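You operate a simulated robot arm through the tools that you are given. There is no shell and no other tool.

You run a simulated robot arm. Do the job below in one go: nothing can be reset, and whatever is moved stays where it is left.

TASK
Boil the dark kettle and stand it on the round mat.
Fine: lid shut first; boil it on its base till it clicks off. Set down upright: dark kettle.

The check looks at the end state, three seconds after you hand in, the way a careful person would. Anything else that was tipped, shoved, dropped, spilled or broken makes it a failure. Lids that push on must go on centred and level and be pressed home; caps that screw on are set level and turned clockwise until they are tight.

THE ROBOT
A 6-joint arm with a two-finger gripper, fixed in place. Base frame: the origin is on the floor under the middle of its stand, x ahead of it, y to its left, z up. Readings come in m, rad, newtons and seconds.
It reaches about 1.206 m from its shoulder. Its first joint turns from -2.897 to 2.897 rad. Payload 2.45 kg.
Tool frame: the origin (TCP) lies between the finger pads and is the grasp point; the fingertips stand 0.02 m ahead of it; z points along the fingers, y is the line along which they close. The gripper opens to 0.14 m; its body begins 0.168 m behind the TCP.
Orientation is that of the tool frame in the base frame, as a unit quaternion [w, x, y, z]. With the fingers straight down and closing along the base's y, the tool's x points along the base's -x, its y along +y and its z along -z.

THE INTERFACE
- The arm moves only by the tool play_rows. Its argument "commands" is a list of rows, each an object of numbers (a shift or turn left out is 0, a gripper value left out holds the last): "ax", "ay", "az": the turn, a rotation vector about the tool's x, y, z in rad; "x", "y", "z": the shift along the tool's x, y, z in m; "grip": the closure, from 0 (fully open) to 1 (shut). In form: [{"ax": .., "ay": .., "az": .., "x": .., "y": .., "z": .., "grip": ..}, ...]. A call has 1 to 20 rows; each row shifts and turns the commanded pose from where the row before left it, along the tool's axes as they then stand. A row lasts 0.2 s, in which the tool goes at most 0.05 m and 0.15 rad; a call with a longer step from one row to the next is refused whole, and so is a gripper value outside its range. Where a pose cannot be reached the arm comes as near as it can. A force on the tool above 40 N (or 10 N above the force at the start of the call, whichever is more), or a blocked arm, ends the call early, and 0.2 s more pass. Each finger travels about 0.045 m/s and halts on what it meets, pressing with about 30 N; the grip force reading is that of the motor and also rises with nothing between the fingers. The clock runs only during rows and for 0.2 s after the last one: add rows that do not move to give the fingers time. The reply holds the time, the measured pose of the TCP, the force on the tool along the base axes, the opening and the grip force, in the units named above and with some noise, with the torque about the TCP (base axes, N m) and any sound that the robot's microphone picked up.
- Cameras (640 x 400 px; columns grow to the right, rows downward): "scene" is fixed at [0.3983, 0.6491, 1.5385]; the picture's right is [-0.71, -0.70, 0.00], its down [-0.67, 0.68, -0.31] and it looks along [0.22, -0.22, -0.95] (base axes); focal length 281 px, centre (320, 200). "wrist" rides on the gripper at [0.078, 0.011, -0.209] in the tool frame; the picture's right is [-0.14, 0.99, 0.00], its down [-0.92, -0.13, -0.37] and it looks along [-0.37, -0.05, 0.93] (tool axes); focal length 280 px, centre (320, 200).
- capture(camera): a new picture of that camera. It takes no simulated time.
- measure_at(camera, pixels): for up to 12 pixels [column, row] of the newest picture of that camera ("zoom" is the newest enlarged one), the place [x, y, z] in the base frame of the surface seen there, good to about 0.002 m. It takes no simulated time.
- close_up(camera, box): a new picture of the part [left, top, right, bottom] of that camera's present view, enlarged. It takes no simulated time.
- sign_off(): hands the job in; it is judged then, once.

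Open the gripper and draw the arm clear of the work before you hand the job in, unless the task says otherwise.

The tools are called after "Call:" by a JSON object that holds its "method" and its "body". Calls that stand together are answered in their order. play_rows: Moves the arm, as the interface text tells. Its arguments: {"type":"object","properties":{"commands":{"type":"array","items":{"type":"object","properties":{"ax":{"type":"number"},"ay":{"type":"number"},"az":{"type":"number"},"x":{"type":"number"},"y":{"type":"number"},"z":{"type":"number"},"grip":{"type":"number"}}}}},"required":["commands"]} The other tools are called the same way: capture (camera) takes a picture; measure_at (camera, pixels) gives the place of the surface under pixels of a picture; close_up (camera, box) takes an enlarged picture of a part of a camera's view; sign_off () hands the job in.

At the start:

```text
t: 0.0
ee_pos: [0.5393, 0.4656, 1.165]
ee_rot: [0.0, 0.0, 1.0, 0.001]
wrist_force: [0.3, -0.2, 0.8]
wrist_torque: [-0.01, -0.02, -0.02]
gripper_width: 0.1399
grasp_force: 0.1
```

scene: 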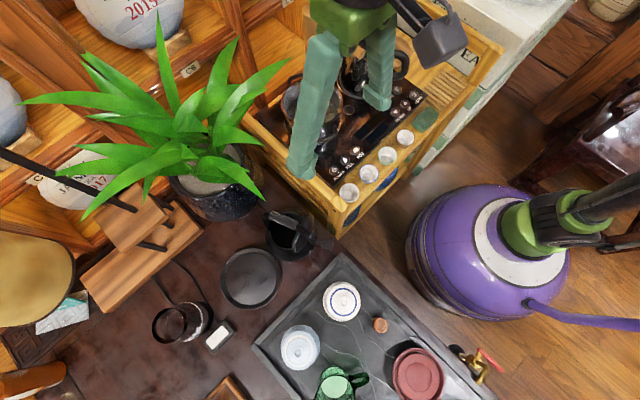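
wrist: 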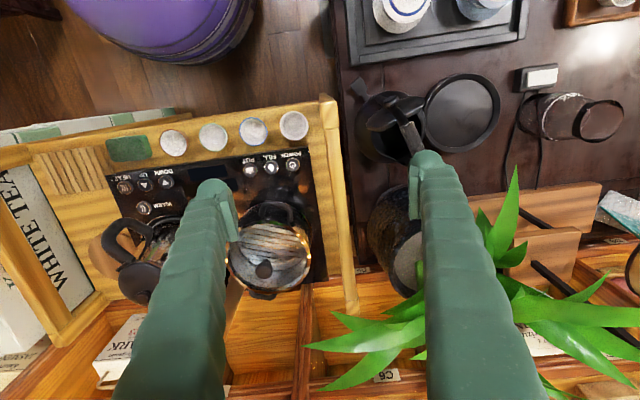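

I start by looking closer: the dark kettle seems to be at around (290,235) in the scene picture with a round dark mat at (250,277). I take enlarged views to check.

Call:
{"method": "close_up", "body": {"camera": "scene", "box": [200, 180, 360, 320]}}

Call:
{"method": "close_up", "body": {"camera": "wrist", "box": [320, 40, 640, 240]}}

Call:
{"method": "close_up", "body": {"camera": "scene", "box": [240, 0, 480, 220]}}

Call:
{"method": "close_up", "body": {"camera": "scene", "box": [100, 240, 480, 400]}}

```text
2.86 times, centred on (280, 250) of scene
```

zoom: 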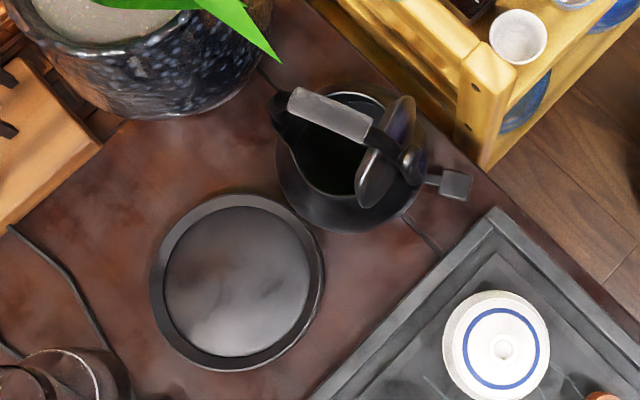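

```text
2.00 times, centred on (480, 140) of wrist
```

zoom: 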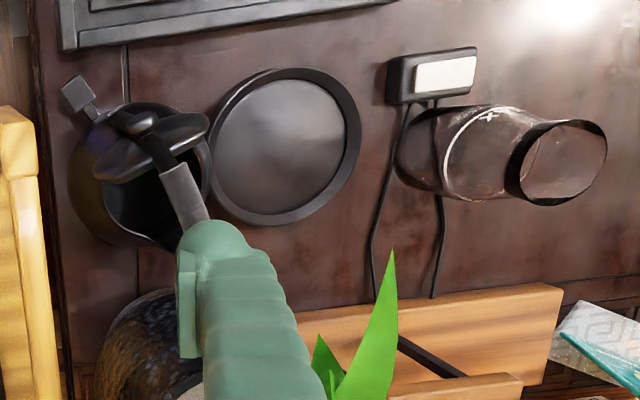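

```text
1.82 times, centred on (360, 110) of scene
```

zoom: 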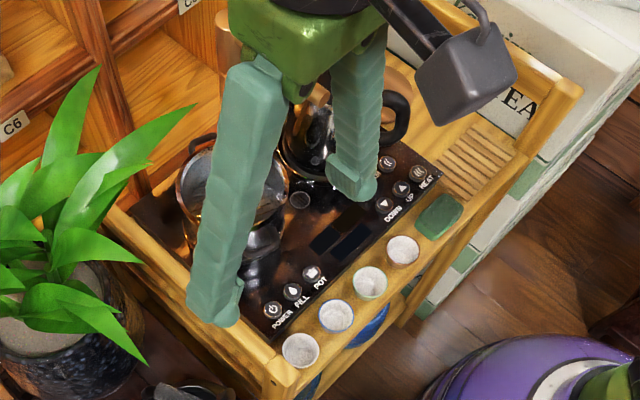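

```text
1.68 times, centred on (290, 320) of scene
```

zoom: 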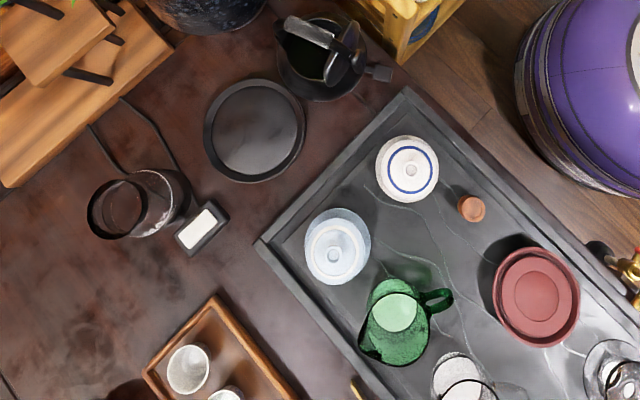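

The kettle with its lid standing open is at about (290,235), with a small square tab at about (335,246); the flat round mat is at (250,277). I zoom in more and then measure points on it.

Call:
{"method": "close_up", "body": {"camera": "scene", "box": [255, 195, 335, 265]}}

Call:
{"method": "measure_at", "body": {"camera": "scene", "pixels": [[250, 277], [250, 250], [225, 285], [277, 270], [283, 220], [278, 218], [301, 232], [312, 246], [292, 258], [285, 240]]}}

```text
5.71 times, centred on (295, 230) of scene
```

zoom: 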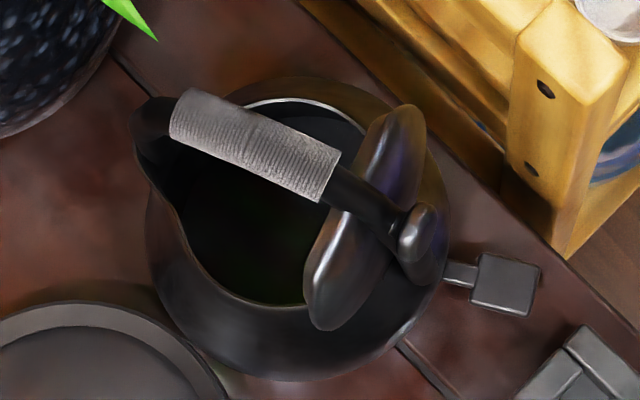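

```text
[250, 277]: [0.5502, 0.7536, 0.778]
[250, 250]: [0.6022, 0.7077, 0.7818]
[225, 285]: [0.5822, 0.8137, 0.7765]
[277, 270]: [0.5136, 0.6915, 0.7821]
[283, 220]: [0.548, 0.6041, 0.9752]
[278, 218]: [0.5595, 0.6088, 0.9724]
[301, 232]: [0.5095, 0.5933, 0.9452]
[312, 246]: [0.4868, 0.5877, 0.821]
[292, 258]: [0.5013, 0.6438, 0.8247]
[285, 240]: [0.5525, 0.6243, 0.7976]
```

The zoom shows the spout at (150,120), bail grip (grey sleeve) from (185,115) to (330,180), lid standing open around (370,220), knob (415,235), and switch tab at (505,285). I measure these in the zoom picture.

Call:
{"method": "measure_at", "body": {"camera": "zoom", "pixels": [[150, 112], [185, 112], [255, 145], [325, 182], [360, 200], [395, 230], [415, 230], [395, 125], [325, 310], [350, 260], [505, 285], [458, 272]]}}

Call:
{"method": "measure_at", "body": {"camera": "zoom", "pixels": [[300, 102], [275, 304], [160, 190], [250, 350], [180, 300], [420, 330], [435, 180], [300, 88], [280, 200], [430, 260], [100, 250], [410, 350]]}}

```text
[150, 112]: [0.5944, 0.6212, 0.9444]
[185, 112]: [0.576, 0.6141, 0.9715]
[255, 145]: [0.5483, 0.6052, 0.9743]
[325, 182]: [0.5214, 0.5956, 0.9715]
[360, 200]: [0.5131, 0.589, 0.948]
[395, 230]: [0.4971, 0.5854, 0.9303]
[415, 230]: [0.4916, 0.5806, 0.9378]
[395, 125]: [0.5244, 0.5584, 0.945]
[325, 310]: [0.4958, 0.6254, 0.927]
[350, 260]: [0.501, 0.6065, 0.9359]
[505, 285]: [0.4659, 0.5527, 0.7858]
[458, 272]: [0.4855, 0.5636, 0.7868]
```

```text
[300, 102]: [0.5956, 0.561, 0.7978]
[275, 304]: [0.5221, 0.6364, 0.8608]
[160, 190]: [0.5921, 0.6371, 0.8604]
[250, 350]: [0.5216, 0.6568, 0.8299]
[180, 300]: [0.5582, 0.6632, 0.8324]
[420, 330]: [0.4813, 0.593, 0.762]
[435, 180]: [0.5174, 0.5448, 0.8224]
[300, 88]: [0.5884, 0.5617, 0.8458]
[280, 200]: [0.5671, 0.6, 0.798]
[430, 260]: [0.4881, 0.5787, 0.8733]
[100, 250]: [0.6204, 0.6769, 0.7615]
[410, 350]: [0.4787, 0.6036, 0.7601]
```

Table height is about 0.760, kettle rim about 0.86, bail top about 0.975. I look at the kettle in the wrist view (around (395,125)) enlarged to see the lid hinge and the base.

Call:
{"method": "close_up", "body": {"camera": "wrist", "box": [340, 65, 500, 165]}}

Call:
{"method": "close_up", "body": {"camera": "wrist", "box": [500, 40, 640, 160]}}

```text
4.00 times, centred on (420, 115) of wrist
```

zoom: 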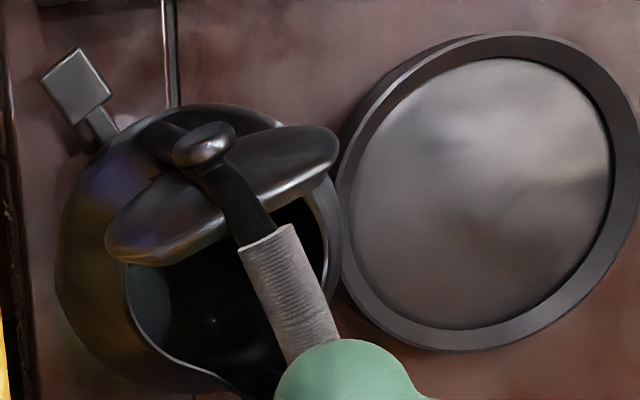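

```text
3.33 times, centred on (570, 100) of wrist
```

zoom: 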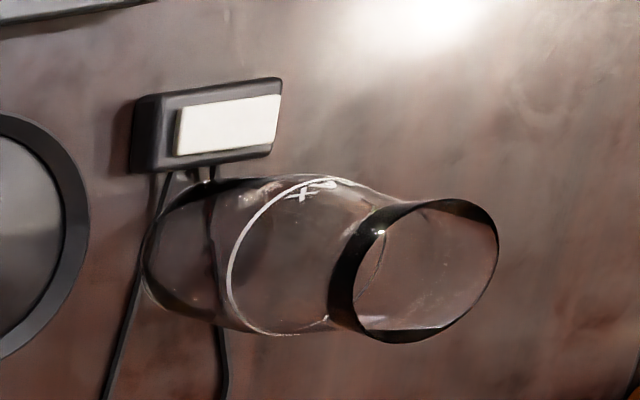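

The wrist zoom shows the lid standing open under/behind the bail, with the tab on the left at (75,85). Before moving I measure the surroundings: cart corner, plant pot, tray, block with white rocker.

Call:
{"method": "capture", "body": {"camera": "scene"}}

Call:
{"method": "measure_at", "body": {"camera": "scene", "pixels": [[350, 192], [344, 225], [404, 137], [450, 90], [215, 180], [200, 100], [218, 335], [180, 320], [340, 300], [345, 258], [415, 370], [335, 380]]}}

Call:
{"method": "measure_at", "body": {"camera": "scene", "pixels": [[250, 245], [225, 270], [283, 280], [250, 309], [228, 298], [236, 330], [340, 255], [260, 350], [490, 350], [130, 210], [262, 195], [245, 160]]}}

```text
taken
```

scene: 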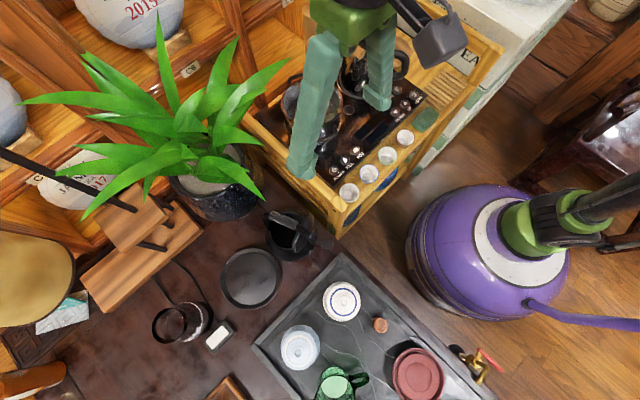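

```text
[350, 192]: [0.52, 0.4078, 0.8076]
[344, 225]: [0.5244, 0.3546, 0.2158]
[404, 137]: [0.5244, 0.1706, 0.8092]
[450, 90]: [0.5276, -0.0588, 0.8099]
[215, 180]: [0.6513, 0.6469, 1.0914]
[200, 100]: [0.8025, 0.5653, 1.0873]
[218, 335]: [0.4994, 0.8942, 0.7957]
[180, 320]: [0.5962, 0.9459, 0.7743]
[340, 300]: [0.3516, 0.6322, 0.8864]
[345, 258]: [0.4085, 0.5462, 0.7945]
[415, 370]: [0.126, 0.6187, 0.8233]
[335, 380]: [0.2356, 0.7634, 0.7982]
```

```text
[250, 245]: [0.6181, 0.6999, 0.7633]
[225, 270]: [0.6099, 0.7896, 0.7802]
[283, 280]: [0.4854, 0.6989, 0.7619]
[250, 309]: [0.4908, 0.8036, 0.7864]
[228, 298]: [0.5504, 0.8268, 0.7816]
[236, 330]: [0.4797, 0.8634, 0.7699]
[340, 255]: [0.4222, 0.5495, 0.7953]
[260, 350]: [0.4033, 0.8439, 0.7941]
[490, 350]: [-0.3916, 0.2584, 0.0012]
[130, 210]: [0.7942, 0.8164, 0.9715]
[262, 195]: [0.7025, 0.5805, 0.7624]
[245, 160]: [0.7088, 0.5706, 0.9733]
```

The cart is at y<0.42, the tray at z≈0.795 on the left, and the plant leaves reach z≈1.09 near x=0.65. I bring the wrist camera back and tilt it to look at the kettle from the robot's side.

Call:
{"method": "play_rows", "body": {"commands": [{"x": 0.035, "y": 0.019, "z": 0.027}, {"x": 0.035, "y": 0.019, "z": 0.027}, {"x": 0.035, "y": 0.019, "z": 0.027}, {"x": 0.035, "y": 0.019, "z": 0.027}, {"ay": -0.133}, {"ay": -0.133}, {"ay": -0.133}]}}

Call:
{"method": "capture", "body": {"camera": "wrist"}}

```text
t: 1.6
ee_pos: [0.3987, 0.5435, 1.0561]
ee_rot: [0.2, 0.001, 0.98, 0.0]
wrist_force: [0.7, 0.8, -0.7]
wrist_torque: [0.02, 0.04, -0.01]
gripper_width: 0.14
grasp_force: 0.0
```

```text
taken
```

wrist: 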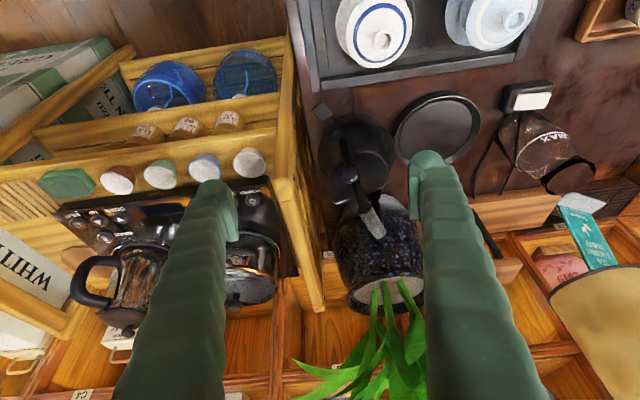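

The kettle now is at about (355,160), between the fingers. I zoom in on it.

Call:
{"method": "close_up", "body": {"camera": "wrist", "box": [300, 85, 420, 255]}}

```text
2.35 times, centred on (360, 170) of wrist
```

zoom: 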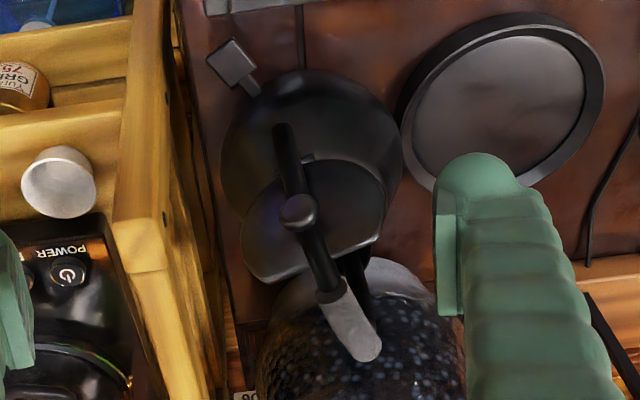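

I measure the lid face, hinge, handle leg and knob in this zoom: hinge (305,158), knob (300,212), handle leg (285,140)-(325,290), lid edge (245,250), (380,190), (270,280).

Call:
{"method": "measure_at", "body": {"camera": "zoom", "pixels": [[283, 132], [290, 170], [298, 212], [315, 255], [328, 290], [365, 350], [250, 245], [375, 195], [340, 245], [275, 275], [260, 210], [335, 175]]}}

Call:
{"method": "measure_at", "body": {"camera": "zoom", "pixels": [[308, 157], [340, 210], [320, 165], [265, 190], [300, 90], [395, 150], [230, 130], [232, 65], [255, 90], [350, 265], [300, 285], [270, 240]]}}

Call:
{"method": "close_up", "body": {"camera": "wrist", "box": [330, 110, 390, 200]}}

```text
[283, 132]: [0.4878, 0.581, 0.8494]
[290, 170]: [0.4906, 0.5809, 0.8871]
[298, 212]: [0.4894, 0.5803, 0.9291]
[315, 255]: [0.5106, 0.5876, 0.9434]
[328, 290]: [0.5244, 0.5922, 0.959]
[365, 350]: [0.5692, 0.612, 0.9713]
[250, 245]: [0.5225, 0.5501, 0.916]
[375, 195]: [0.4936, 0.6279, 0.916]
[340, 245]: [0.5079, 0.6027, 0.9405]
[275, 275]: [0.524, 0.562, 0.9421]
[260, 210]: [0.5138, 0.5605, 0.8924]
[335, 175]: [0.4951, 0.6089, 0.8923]
```

```text
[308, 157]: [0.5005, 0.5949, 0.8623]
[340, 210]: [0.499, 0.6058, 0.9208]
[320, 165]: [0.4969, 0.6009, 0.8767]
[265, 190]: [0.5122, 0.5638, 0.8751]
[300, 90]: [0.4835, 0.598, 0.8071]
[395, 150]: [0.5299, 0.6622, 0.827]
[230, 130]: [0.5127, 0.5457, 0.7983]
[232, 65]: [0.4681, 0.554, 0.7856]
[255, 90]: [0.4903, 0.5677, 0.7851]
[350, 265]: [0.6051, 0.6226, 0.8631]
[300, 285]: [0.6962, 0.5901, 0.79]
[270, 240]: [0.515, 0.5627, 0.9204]
```

```text
4.44 times, centred on (360, 155) of wrist
```

zoom: 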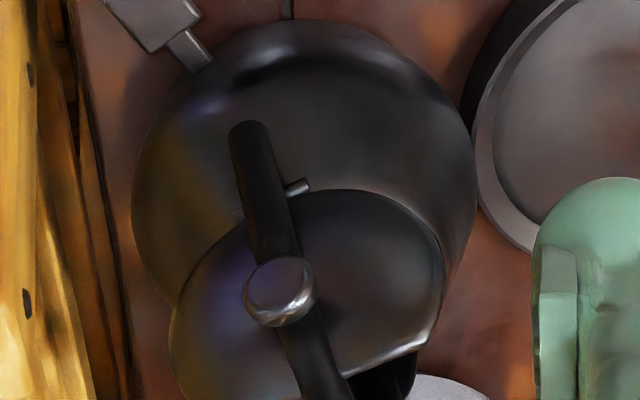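

The handle's back leg stands just behind the open lid (outer face near s-line through (0.499,0.606,0.92)), hinge near (0.50,0.595,0.862). I go lower and further back to see the base and the switch tab from the side.

Call:
{"method": "play_rows", "body": {"commands": [{"x": 0.0373, "y": -0.01, "z": 0.005}, {"x": 0.0373, "y": -0.01, "z": 0.005}, {"x": 0.0373, "y": -0.01, "z": 0.005}, {"x": 0.0373, "y": -0.01, "z": 0.005}, {"ay": -0.14}, {"ay": -0.14}, {"ay": -0.14}]}}

Call:
{"method": "capture", "body": {"camera": "wrist"}}

```text
t: 3.2
ee_pos: [0.2701, 0.5012, 0.9798]
ee_rot: [0.399, 0.0, 0.917, 0.001]
wrist_force: [0.2, 0.0, 0.9]
wrist_torque: [-0.01, -0.02, 0.01]
gripper_width: 0.14
grasp_force: 0.0
```

```text
taken
```

wrist: 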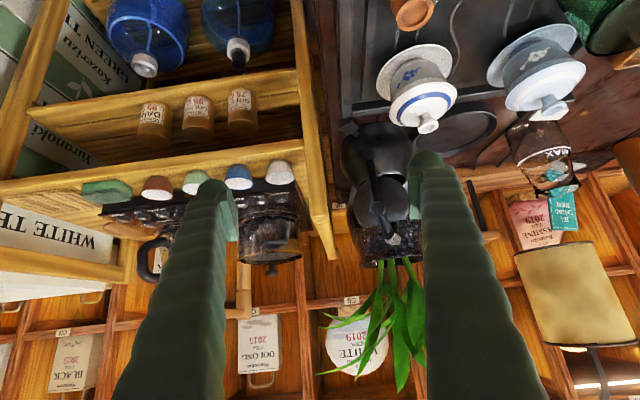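

The kettle is now at about (375,180), seen nearly from the side (upside down). I zoom in.

Call:
{"method": "close_up", "body": {"camera": "wrist", "box": [325, 105, 425, 275]}}

Call:
{"method": "close_up", "body": {"camera": "wrist", "box": [330, 110, 430, 180]}}

```text
2.35 times, centred on (375, 190) of wrist
```

zoom: 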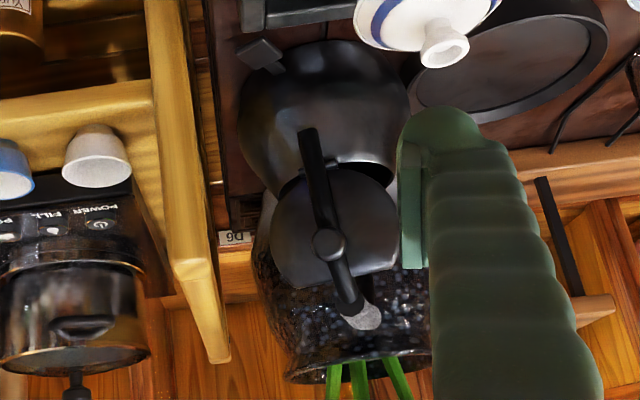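

```text
5.71 times, centred on (380, 145) of wrist
```

zoom: 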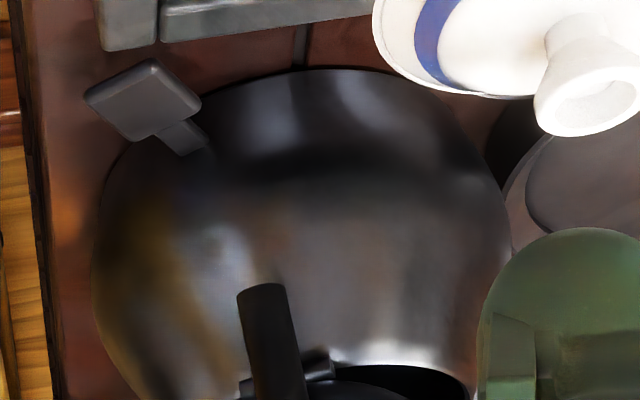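

I measure a column of points along the kettle's lower body and the tab to see if a separate base is under it.

Call:
{"method": "measure_at", "body": {"camera": "zoom", "pixels": [[300, 60], [300, 72], [300, 80], [300, 95], [300, 115], [300, 140], [300, 165], [300, 185], [300, 210], [300, 240], [330, 330], [345, 365]]}}

Call:
{"method": "measure_at", "body": {"camera": "zoom", "pixels": [[145, 75], [145, 115], [145, 135], [100, 95], [185, 105], [185, 135], [200, 150], [120, 170], [105, 230], [490, 200], [500, 250], [440, 100]]}}

```text
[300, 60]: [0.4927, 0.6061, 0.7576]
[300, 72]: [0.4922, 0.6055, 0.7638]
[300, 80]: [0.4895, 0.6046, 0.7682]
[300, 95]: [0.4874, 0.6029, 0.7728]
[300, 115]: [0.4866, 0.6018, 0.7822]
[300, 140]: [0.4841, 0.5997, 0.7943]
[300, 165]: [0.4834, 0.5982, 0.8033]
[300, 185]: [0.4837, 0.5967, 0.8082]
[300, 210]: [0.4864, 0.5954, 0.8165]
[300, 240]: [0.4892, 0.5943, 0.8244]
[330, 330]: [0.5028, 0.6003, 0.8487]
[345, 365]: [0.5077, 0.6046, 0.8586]
```

```text
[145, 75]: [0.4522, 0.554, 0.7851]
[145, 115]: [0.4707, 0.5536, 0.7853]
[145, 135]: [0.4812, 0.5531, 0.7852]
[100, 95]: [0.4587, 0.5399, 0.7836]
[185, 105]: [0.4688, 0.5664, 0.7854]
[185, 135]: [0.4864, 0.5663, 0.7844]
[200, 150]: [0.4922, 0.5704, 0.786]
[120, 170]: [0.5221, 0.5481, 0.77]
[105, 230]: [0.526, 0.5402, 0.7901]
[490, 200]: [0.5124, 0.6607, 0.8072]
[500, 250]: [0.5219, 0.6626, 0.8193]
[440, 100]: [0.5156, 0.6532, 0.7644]
```

The kettle's wall runs down to the table (z≈0.762) with no base under it, so it stands off its base and the tab (z≈0.785) is on the kettle. I raise the camera to survey the whole table for the base and the mat.

Call:
{"method": "play_rows", "body": {"commands": [{"ay": 0.137}, {"ay": 0.137}, {"ay": 0.137}, {"ay": 0.137}, {"ay": 0.137}, {"ay": 0.135}, {"x": -0.01, "y": 0.0333, "z": -0.03}, {"x": -0.01, "y": 0.0333, "z": -0.03}, {"x": -0.01, "y": 0.0333, "z": -0.03}, {"x": -0.01, "y": 0.0333, "z": -0.03}, {"x": -0.01, "y": 0.0333, "z": -0.03}, {"x": -0.01, "y": 0.0333, "z": -0.03}, {"x": -0.01, "y": 0.0333, "z": -0.03}, {"x": -0.01, "y": 0.0333, "z": -0.03}, {"x": -0.01, "y": 0.0333, "z": -0.03}]}}

Call:
{"method": "capture", "body": {"camera": "wrist"}}

Call:
{"method": "capture", "body": {"camera": "scene"}}

```text
t: 6.4
ee_pos: [0.3531, 0.7726, 1.2222]
ee_rot: [0.001, 0.0, 1.0, 0.0]
wrist_force: [0.2, 0.2, -0.3]
wrist_torque: [-0.11, 0.05, 0.03]
gripper_width: 0.1401
grasp_force: 0.1
out of reach, approached as far as the arm can: row 15
```

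```text
taken
```

wrist: 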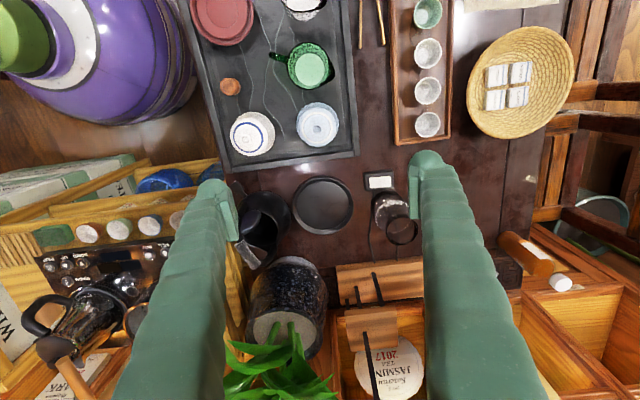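

```text
taken
```

scene: 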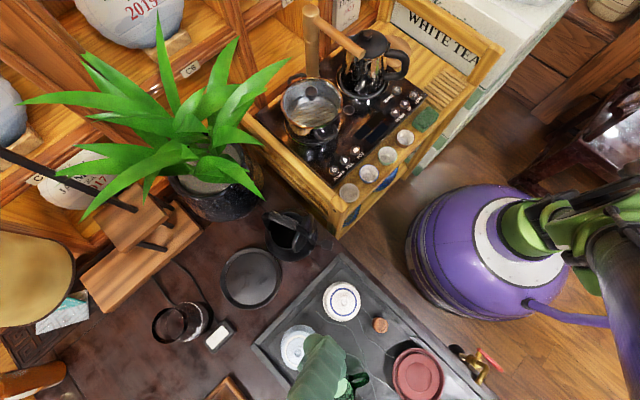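

The survey shows the dark disc at (323,205), the rocker block at (380,181), the glass "MAX" jar at (395,215) and a basket. I zoom in on the disc and on the block and jar.

Call:
{"method": "close_up", "body": {"camera": "wrist", "box": [280, 160, 440, 270]}}

Call:
{"method": "close_up", "body": {"camera": "scene", "box": [140, 250, 260, 360]}}

Call:
{"method": "close_up", "body": {"camera": "wrist", "box": [380, 0, 640, 160]}}

Call:
{"method": "close_up", "body": {"camera": "scene", "box": [240, 20, 440, 230]}}

```text
3.64 times, centred on (360, 215) of wrist
```

zoom: 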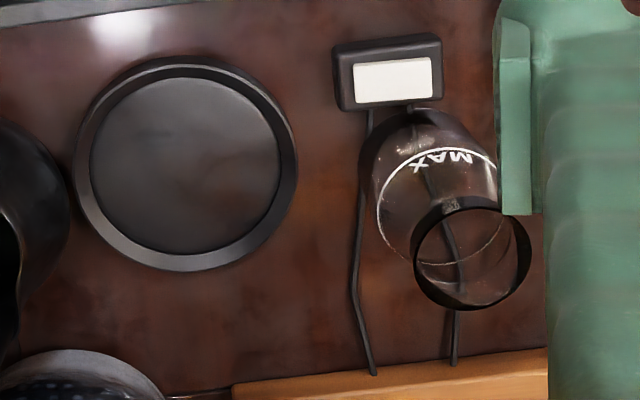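

```text
3.64 times, centred on (200, 305) of scene
```

zoom: 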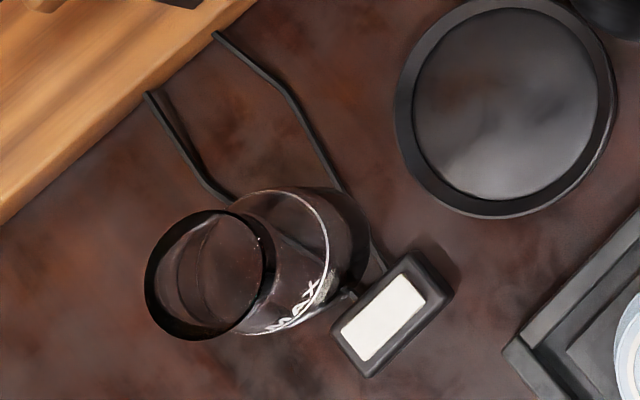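

```text
2.46 times, centred on (510, 80) of wrist
```

zoom: 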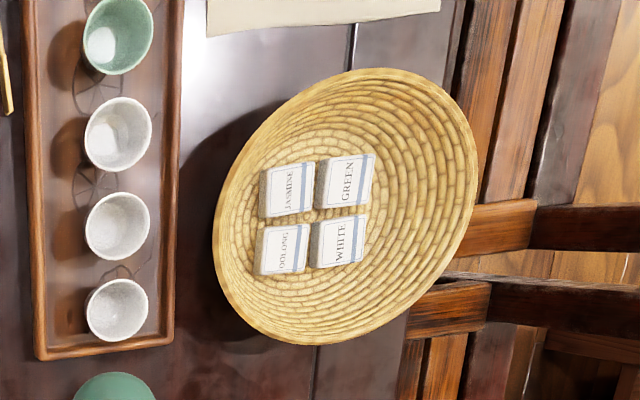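

```text
1.90 times, centred on (340, 125) of scene
```

zoom: 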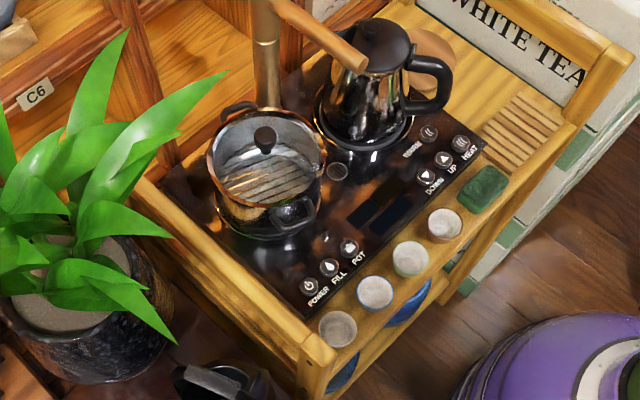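

The disc shows a raised ring and a lower, plain middle with no connector. I measure the disc's profile and the block's and jar's heights in a fresh zoom.

Call:
{"method": "close_up", "body": {"camera": "wrist", "box": [280, 160, 440, 270]}}

Call:
{"method": "measure_at", "body": {"camera": "zoom", "pixels": [[80, 160], [290, 160], [186, 62], [186, 265], [95, 160], [276, 160], [186, 85], [186, 245], [186, 165], [60, 250], [310, 250], [300, 330]]}}

Call:
{"method": "measure_at", "body": {"camera": "zoom", "pixels": [[392, 80], [345, 80], [438, 75], [392, 45], [392, 108], [380, 150], [440, 160], [425, 230], [520, 260], [470, 300], [360, 280], [455, 330]]}}

```text
3.64 times, centred on (360, 215) of wrist
```

zoom: 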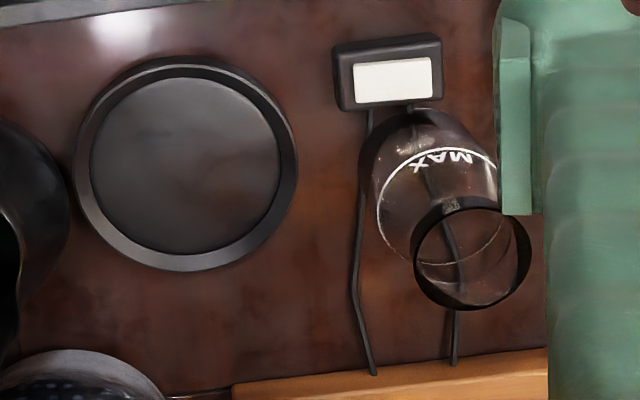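

```text
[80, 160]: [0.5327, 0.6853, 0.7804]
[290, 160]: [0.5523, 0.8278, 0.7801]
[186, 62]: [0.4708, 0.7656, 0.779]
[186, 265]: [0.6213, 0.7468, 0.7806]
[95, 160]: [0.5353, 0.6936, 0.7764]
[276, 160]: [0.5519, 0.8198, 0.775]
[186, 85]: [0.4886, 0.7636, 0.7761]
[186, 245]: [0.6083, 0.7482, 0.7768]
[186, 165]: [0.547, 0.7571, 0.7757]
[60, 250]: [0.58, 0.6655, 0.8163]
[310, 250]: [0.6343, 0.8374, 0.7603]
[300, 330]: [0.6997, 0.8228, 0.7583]
```

```text
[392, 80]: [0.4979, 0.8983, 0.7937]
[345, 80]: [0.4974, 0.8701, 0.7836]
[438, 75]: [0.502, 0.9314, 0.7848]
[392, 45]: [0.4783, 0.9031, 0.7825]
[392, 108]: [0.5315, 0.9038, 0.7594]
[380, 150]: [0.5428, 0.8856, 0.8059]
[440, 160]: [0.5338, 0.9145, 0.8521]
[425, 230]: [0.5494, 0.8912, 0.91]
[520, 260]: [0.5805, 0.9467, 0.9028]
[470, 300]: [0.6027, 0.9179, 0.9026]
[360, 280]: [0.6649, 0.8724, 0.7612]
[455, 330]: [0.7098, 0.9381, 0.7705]
```

The disc's centre is about (0.5445,0.756), radius 0.073, ring top z≈0.780 and recess z≈0.776. I still need to see the table nearer the robot (x<0.1), in case another mat or the base is there, so I move the camera back.

Call:
{"method": "play_rows", "body": {"commands": [{"x": 0.04, "y": 0.01}, {"x": 0.04, "y": 0.01}, {"x": 0.04, "y": 0.01}, {"x": 0.04, "y": 0.01}, {"x": 0.04}, {"x": 0.04}, {"x": 0.04}, {"x": 0.04}, {"x": 0.04}]}}

Call:
{"method": "capture", "body": {"camera": "wrist"}}

```text
t: 8.4
ee_pos: [-0.0069, 0.8102, 1.2178]
ee_rot: [-0.001, 0.0, 1.0, 0.001]
wrist_force: [1.1, -1.1, -0.2]
wrist_torque: [0.01, 0.07, -0.01]
gripper_width: 0.14
grasp_force: 0.0
```

```text
taken
```

wrist: 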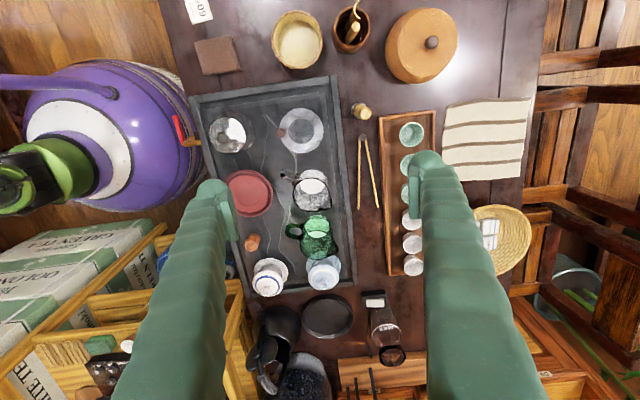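

There is no other round mat on the table, so the disc is the mat. Now I want a low, close look at the kettle's foot to find its base, so I go to a lower viewing pose on the robot's side.

Call:
{"method": "play_rows", "body": {"commands": [{"x": -0.023, "y": -0.0344, "z": 0.013}, {"x": -0.023, "y": -0.0344, "z": 0.013}, {"x": -0.023, "y": -0.0344, "z": 0.013}, {"x": -0.023, "y": -0.0344, "z": 0.013}, {"x": -0.023, "y": -0.0344, "z": 0.013}, {"x": -0.023, "y": -0.0344, "z": 0.013}, {"x": -0.023, "y": -0.0344, "z": 0.013}, {"x": -0.023, "y": -0.0344, "z": 0.013}, {"x": -0.023, "y": -0.0344, "z": 0.013}, {"az": -0.12}, {"az": -0.12}, {"ay": -0.14}, {"ay": -0.14}, {"ay": -0.14}, {"ay": -0.14}, {"ay": -0.14}, {"ay": -0.14}, {"ay": -0.14}]}}

Call:
{"method": "capture", "body": {"camera": "wrist"}}

```text
t: 12.2
ee_pos: [0.1976, 0.5018, 1.1062]
ee_rot: [0.469, -0.105, 0.875, 0.058]
wrist_force: [0.1, 0.4, -1.1]
wrist_torque: [0.03, 0.0, -0.01]
gripper_width: 0.1398
grasp_force: 0.0
```

```text
taken
```

wrist: 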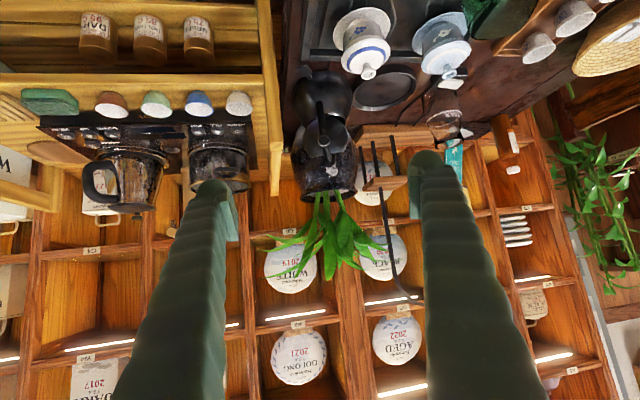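

I lower the camera about 0.15 m to get a flatter view of the kettle, which is now at (325,110).

Call:
{"method": "play_rows", "body": {"commands": [{"x": 0.031, "z": 0.021}, {"x": 0.031, "z": 0.021}, {"x": 0.031, "z": 0.021}, {"x": 0.031, "z": 0.021}]}}

Call:
{"method": "capture", "body": {"camera": "wrist"}}

```text
t: 13.2
ee_pos: [0.1978, 0.5046, 0.9542]
ee_rot: [0.468, -0.105, 0.876, 0.057]
wrist_force: [0.8, -0.2, 0.0]
wrist_torque: [0.01, -0.03, 0.0]
gripper_width: 0.14
grasp_force: 0.1
```

```text
taken
```

wrist: 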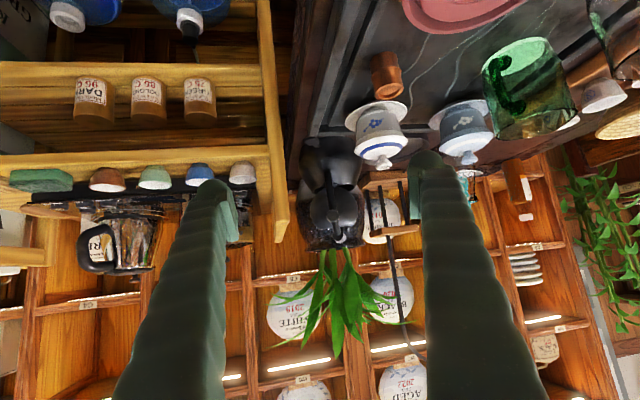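

The kettle is at about (333,180), now seen from a low angle. I zoom in on it.

Call:
{"method": "close_up", "body": {"camera": "wrist", "box": [285, 120, 405, 250]}}

Call:
{"method": "close_up", "body": {"camera": "wrist", "box": [290, 120, 370, 180]}}

```text
3.08 times, centred on (345, 185) of wrist
```

zoom: 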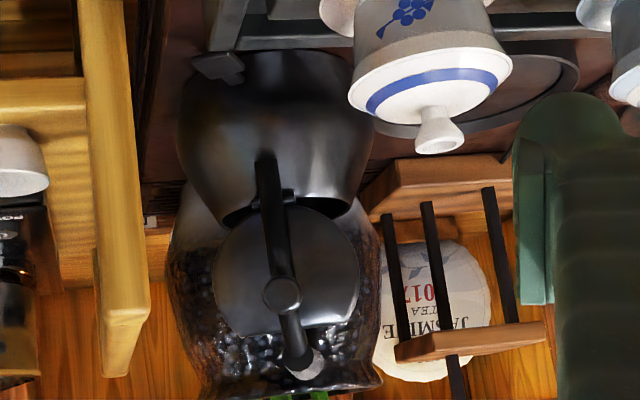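

```text
6.67 times, centred on (330, 150) of wrist
```

zoom: 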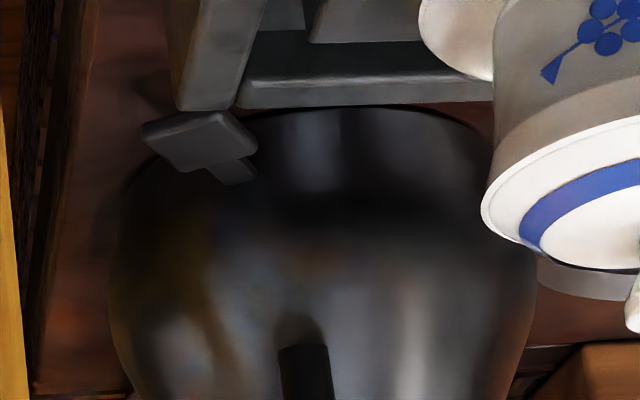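

The body looks like one smooth surface down to the table, so I need to be sure which item is the base. I check other candidates: a round wooden thing on the cart near scene (398,51), and the disc, block and jar again from the side.

Call:
{"method": "close_up", "body": {"camera": "scene", "box": [340, 20, 440, 90]}}

Call:
{"method": "close_up", "body": {"camera": "scene", "box": [200, 235, 300, 315]}}

Call:
{"method": "close_up", "body": {"camera": "scene", "box": [150, 295, 240, 355]}}

Call:
{"method": "close_up", "body": {"camera": "wrist", "box": [350, 120, 500, 230]}}

```text
5.71 times, centred on (390, 55) of scene
```

zoom: 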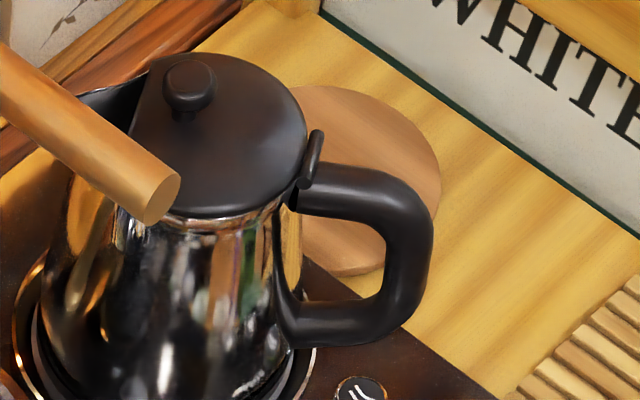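

```text
5.00 times, centred on (250, 275) of scene
```

zoom: 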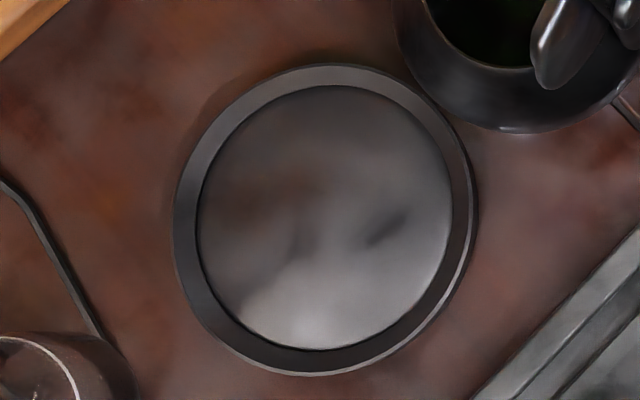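

```text
6.67 times, centred on (195, 325) of scene
```

zoom: 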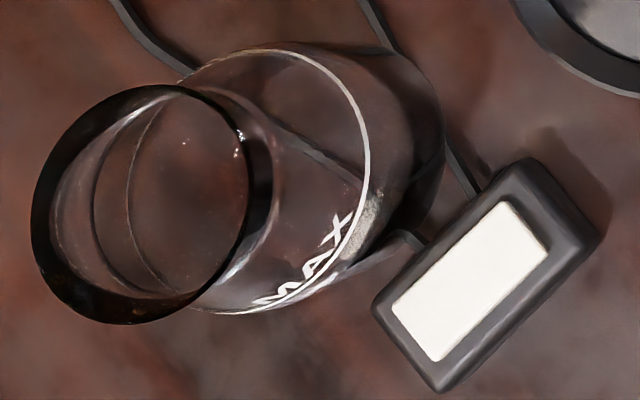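

```text
3.64 times, centred on (425, 175) of wrist
```

zoom: 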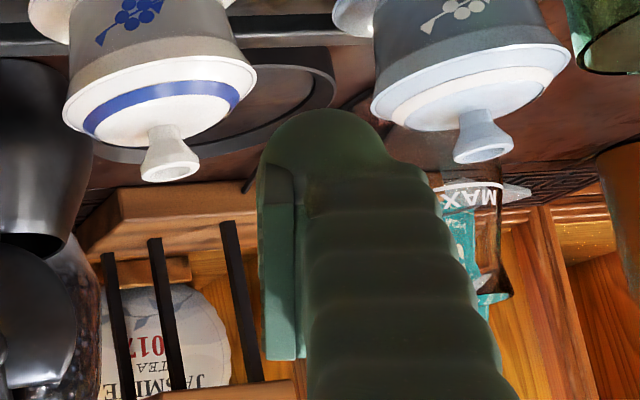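

There is a second kettle on the cart with its lid on, standing on a ringed base, and a round wooden board beside it at scene (400,50). I need to understand both, so I measure them.

Call:
{"method": "close_up", "body": {"camera": "scene", "box": [330, 20, 450, 120]}}

Call:
{"method": "measure_at", "body": {"camera": "scene", "pixels": [[393, 40], [410, 50], [400, 66], [405, 60], [373, 35], [375, 50], [365, 80], [405, 75], [360, 95], [420, 85], [392, 105], [300, 100]]}}

```text
4.00 times, centred on (390, 70) of scene
```

zoom: 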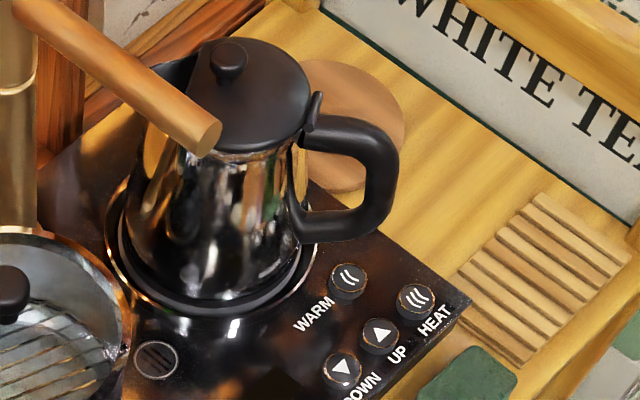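

```text
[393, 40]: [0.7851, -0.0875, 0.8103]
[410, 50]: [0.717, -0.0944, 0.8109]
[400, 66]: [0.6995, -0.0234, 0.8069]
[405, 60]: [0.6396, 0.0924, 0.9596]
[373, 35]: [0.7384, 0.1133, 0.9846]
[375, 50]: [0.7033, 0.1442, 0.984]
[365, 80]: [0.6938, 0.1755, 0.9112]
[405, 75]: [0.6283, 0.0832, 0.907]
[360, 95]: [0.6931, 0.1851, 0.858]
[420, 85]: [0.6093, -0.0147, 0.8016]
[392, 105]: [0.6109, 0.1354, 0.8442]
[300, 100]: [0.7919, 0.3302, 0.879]
```

Which disc is the base is still open, but closing the lid comes first either way. I raise, level the tool, turn it to line up with the kettle's handle (about 20° yaw) and narrow the gripper so it can straddle the handle.

Call:
{"method": "play_rows", "body": {"commands": [{"x": -0.031, "z": -0.021}, {"x": -0.031, "z": -0.021}, {"x": -0.031, "z": -0.021}, {"x": -0.031, "z": -0.021}, {"ay": 0.14}, {"ay": 0.14}, {"ay": 0.14}, {"ay": 0.14}, {"ay": 0.14}, {"ay": 0.14}, {"ay": 0.14}, {"az": -0.109}, {"grip": 0.66}, {"grip": 0.66}, {"grip": 0.66}, {"grip": 0.66}, {"grip": 0.66}]}}

Call:
{"method": "measure_at", "body": {"camera": "scene", "pixels": [[337, 205], [325, 210], [345, 215], [333, 228], [330, 195], [270, 200], [262, 180]]}}

Call:
{"method": "capture", "body": {"camera": "wrist"}}

```text
t: 16.8
ee_pos: [0.1976, 0.5022, 1.1048]
ee_rot: [-0.001, -0.173, 0.985, 0.0]
wrist_force: [0.2, -0.7, 0.9]
wrist_torque: [-0.01, 0.01, 0.02]
gripper_width: 0.0475
grasp_force: 0.1
```

```text
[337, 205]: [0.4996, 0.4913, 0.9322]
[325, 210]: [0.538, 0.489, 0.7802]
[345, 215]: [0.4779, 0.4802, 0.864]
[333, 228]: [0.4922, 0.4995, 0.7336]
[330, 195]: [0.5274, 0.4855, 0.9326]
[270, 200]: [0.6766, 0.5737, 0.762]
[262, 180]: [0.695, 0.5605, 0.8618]
```

```text
taken
```

wrist: 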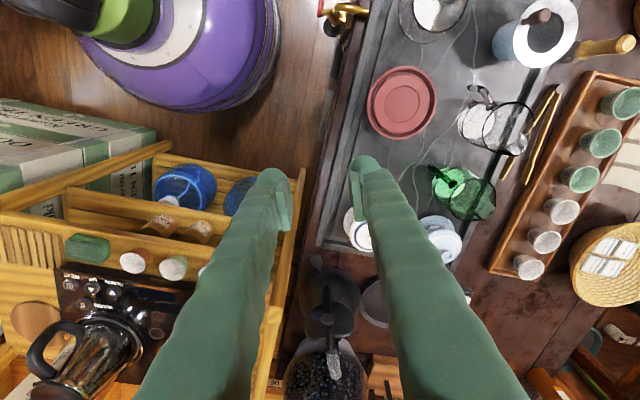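

The gripper is open 0.0475 m and lined up. The cart post top is at (0.50,0.49,0.932), so I keep the fingers clear of it. I move over behind the lid at z≈1.105, then look.

Call:
{"method": "play_rows", "body": {"commands": [{"x": -0.0463, "y": -0.004}, {"x": -0.0463, "y": -0.004}, {"x": -0.0463, "y": -0.004}, {"x": -0.0463, "y": -0.004}, {"x": -0.0463, "y": -0.004}, {"x": -0.0463, "y": -0.004}, {}]}}

Call:
{"method": "capture", "body": {"camera": "wrist"}}

Call:
{"method": "capture", "body": {"camera": "scene"}}

```text
t: 18.4
ee_pos: [0.4669, 0.5734, 1.1054]
ee_rot: [0.0, -0.174, 0.985, 0.001]
wrist_force: [-0.7, 0.1, 0.0]
wrist_torque: [0.04, -0.01, -0.01]
gripper_width: 0.0479
grasp_force: 0.0
```

```text
taken
```

wrist: 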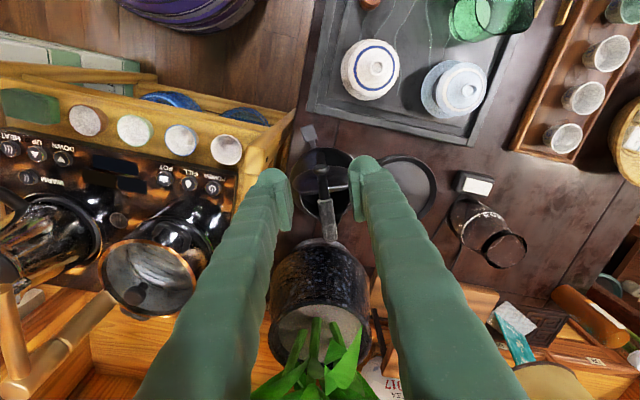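

```text
taken
```

scene: 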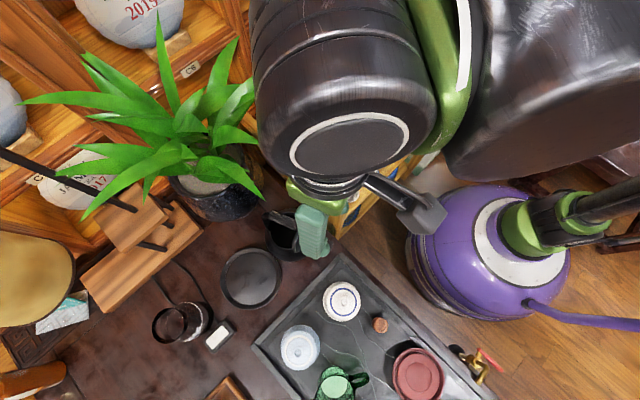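

The handle lies between the fingers and parallel to them. I zoom in before going down.

Call:
{"method": "close_up", "body": {"camera": "wrist", "box": [260, 110, 400, 250]}}

```text
2.86 times, centred on (330, 180) of wrist
```

zoom: 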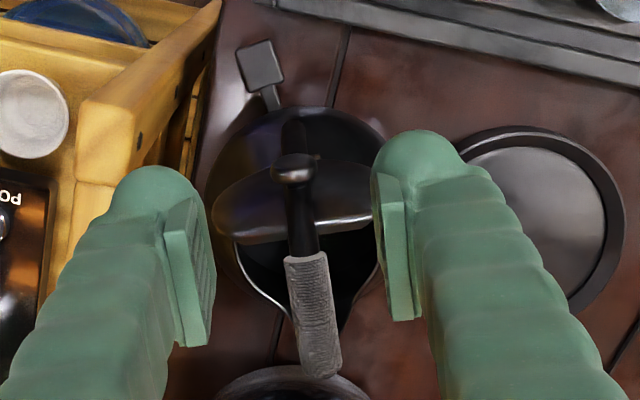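

The straddle looks centred on the handle. I go down to z≈0.95 in small steps and check again.

Call:
{"method": "play_rows", "body": {"commands": [{"z": 0.039}, {"z": 0.039}, {"z": 0.039}, {"z": 0.039}]}}

Call:
{"method": "capture", "body": {"camera": "wrist"}}

Call:
{"method": "close_up", "body": {"camera": "scene", "box": [260, 190, 350, 260]}}

```text
t: 19.4
ee_pos: [0.4671, 0.5771, 0.9502]
ee_rot: [0.0, -0.174, 0.985, 0.0]
wrist_force: [0.2, -0.6, 0.2]
wrist_torque: [0.0, 0.01, 0.02]
gripper_width: 0.0475
grasp_force: 0.1
```

```text
taken
```

wrist: 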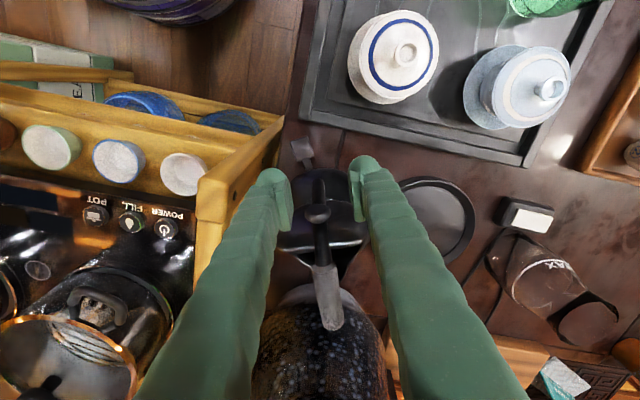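

```text
5.71 times, centred on (305, 225) of scene
```

zoom: 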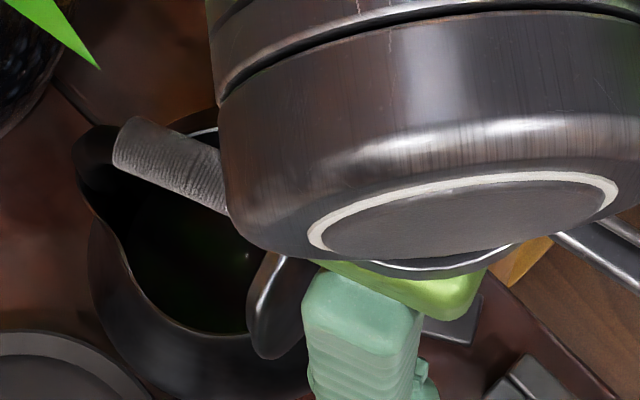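

Forces are near zero and the handle's back leg is between the fingers. I go down another 0.035 m so the tips are at about z=0.895, behind the lid.

Call:
{"method": "play_rows", "body": {"commands": [{"z": 0.018}, {"z": 0.017}, {}]}}

Call:
{"method": "close_up", "body": {"camera": "wrist", "box": [240, 120, 400, 260]}}

```text
t: 20.2
ee_pos: [0.4651, 0.5756, 0.9141]
ee_rot: [0.0, -0.174, 0.985, 0.001]
wrist_force: [0.2, 0.4, 0.1]
wrist_torque: [-0.02, 0.02, 0.0]
gripper_width: 0.0477
grasp_force: 0.0
```

```text
2.86 times, centred on (320, 190) of wrist
```

zoom: 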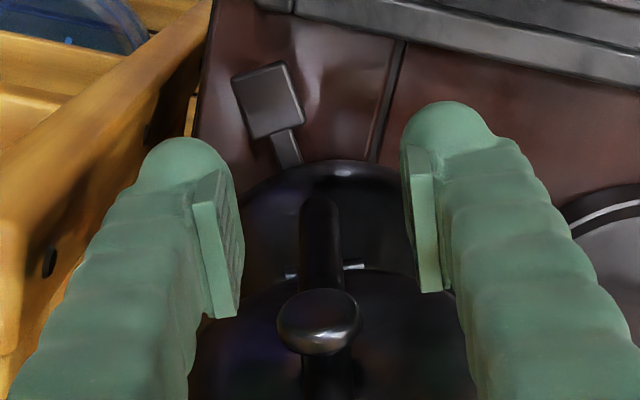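

The fingers are on either side of the handle leg, behind the lid, and the hinge pin shows at (290,272)-(360,268). I push slowly forward (tool -x) and watch the force.

Call:
{"method": "play_rows", "body": {"commands": [{"x": -0.008}, {"x": -0.008}, {"x": -0.008}]}}

Call:
{"method": "close_up", "body": {"camera": "wrist", "box": [240, 120, 400, 260]}}

```text
t: 21.0
ee_pos: [0.4891, 0.5824, 0.9143]
ee_rot: [0.0, -0.174, 0.985, 0.001]
wrist_force: [-0.6, -0.4, 0.3]
wrist_torque: [-0.01, -0.01, 0.01]
gripper_width: 0.0476
grasp_force: 0.2
```

```text
2.86 times, centred on (320, 190) of wrist
```

zoom: 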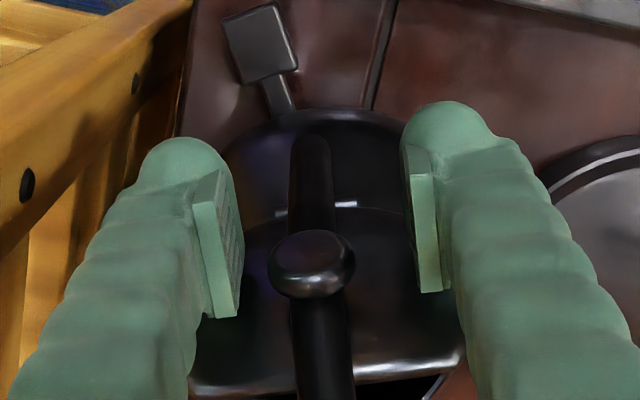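

No contact yet (force ~0); the lid still stands. I push on another 0.03 m.

Call:
{"method": "play_rows", "body": {"commands": [{"x": -0.007}, {"x": -0.007}, {"x": -0.007}, {"x": -0.007}]}}

Call:
{"method": "close_up", "body": {"camera": "wrist", "box": [240, 120, 400, 260]}}

Call:
{"method": "close_up", "body": {"camera": "scene", "box": [260, 190, 350, 260]}}

```text
t: 22.0
ee_pos: [0.5171, 0.5931, 0.9139]
ee_rot: [0.0, -0.173, 0.985, 0.001]
wrist_force: [-0.3, 0.5, -0.4]
wrist_torque: [0.01, -0.02, 0.0]
gripper_width: 0.0476
grasp_force: 0.0
```

```text
2.86 times, centred on (320, 190) of wrist
```

zoom: 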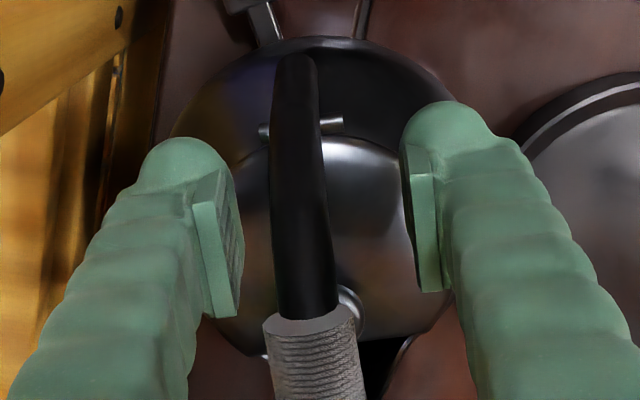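

```text
5.71 times, centred on (305, 225) of scene
```

zoom: 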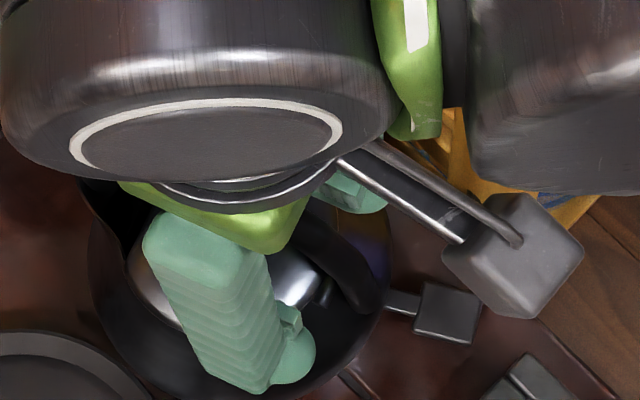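

The lid has swung forward: it now lies under the handle with its knob at (345,300). I measure its surface to see whether it is fully down.

Call:
{"method": "close_up", "body": {"camera": "wrist", "box": [240, 120, 400, 260]}}

Call:
{"method": "measure_at", "body": {"camera": "zoom", "pixels": [[255, 170], [255, 220], [360, 170], [370, 220], [380, 270], [390, 310], [350, 295], [250, 300], [245, 335], [415, 330], [440, 320], [335, 125]]}}

```text
2.86 times, centred on (320, 190) of wrist
```

zoom: 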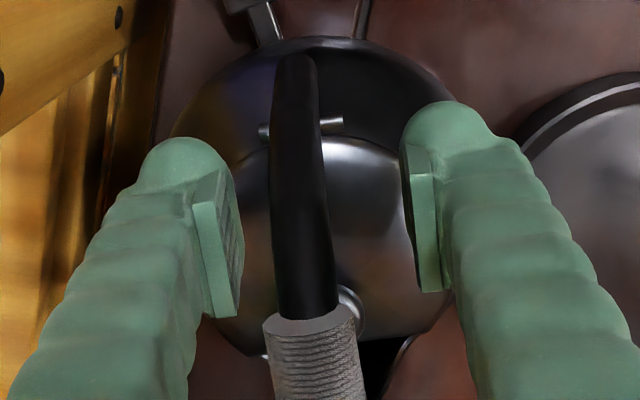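

```text
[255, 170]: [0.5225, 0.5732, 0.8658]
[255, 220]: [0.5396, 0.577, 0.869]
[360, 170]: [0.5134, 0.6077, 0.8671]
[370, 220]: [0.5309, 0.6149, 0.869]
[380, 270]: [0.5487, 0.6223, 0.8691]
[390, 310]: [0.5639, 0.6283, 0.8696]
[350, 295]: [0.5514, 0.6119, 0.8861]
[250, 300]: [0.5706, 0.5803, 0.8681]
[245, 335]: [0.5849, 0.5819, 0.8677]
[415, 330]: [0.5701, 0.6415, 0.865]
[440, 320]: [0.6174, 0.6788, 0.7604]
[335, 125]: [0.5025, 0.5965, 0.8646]
```

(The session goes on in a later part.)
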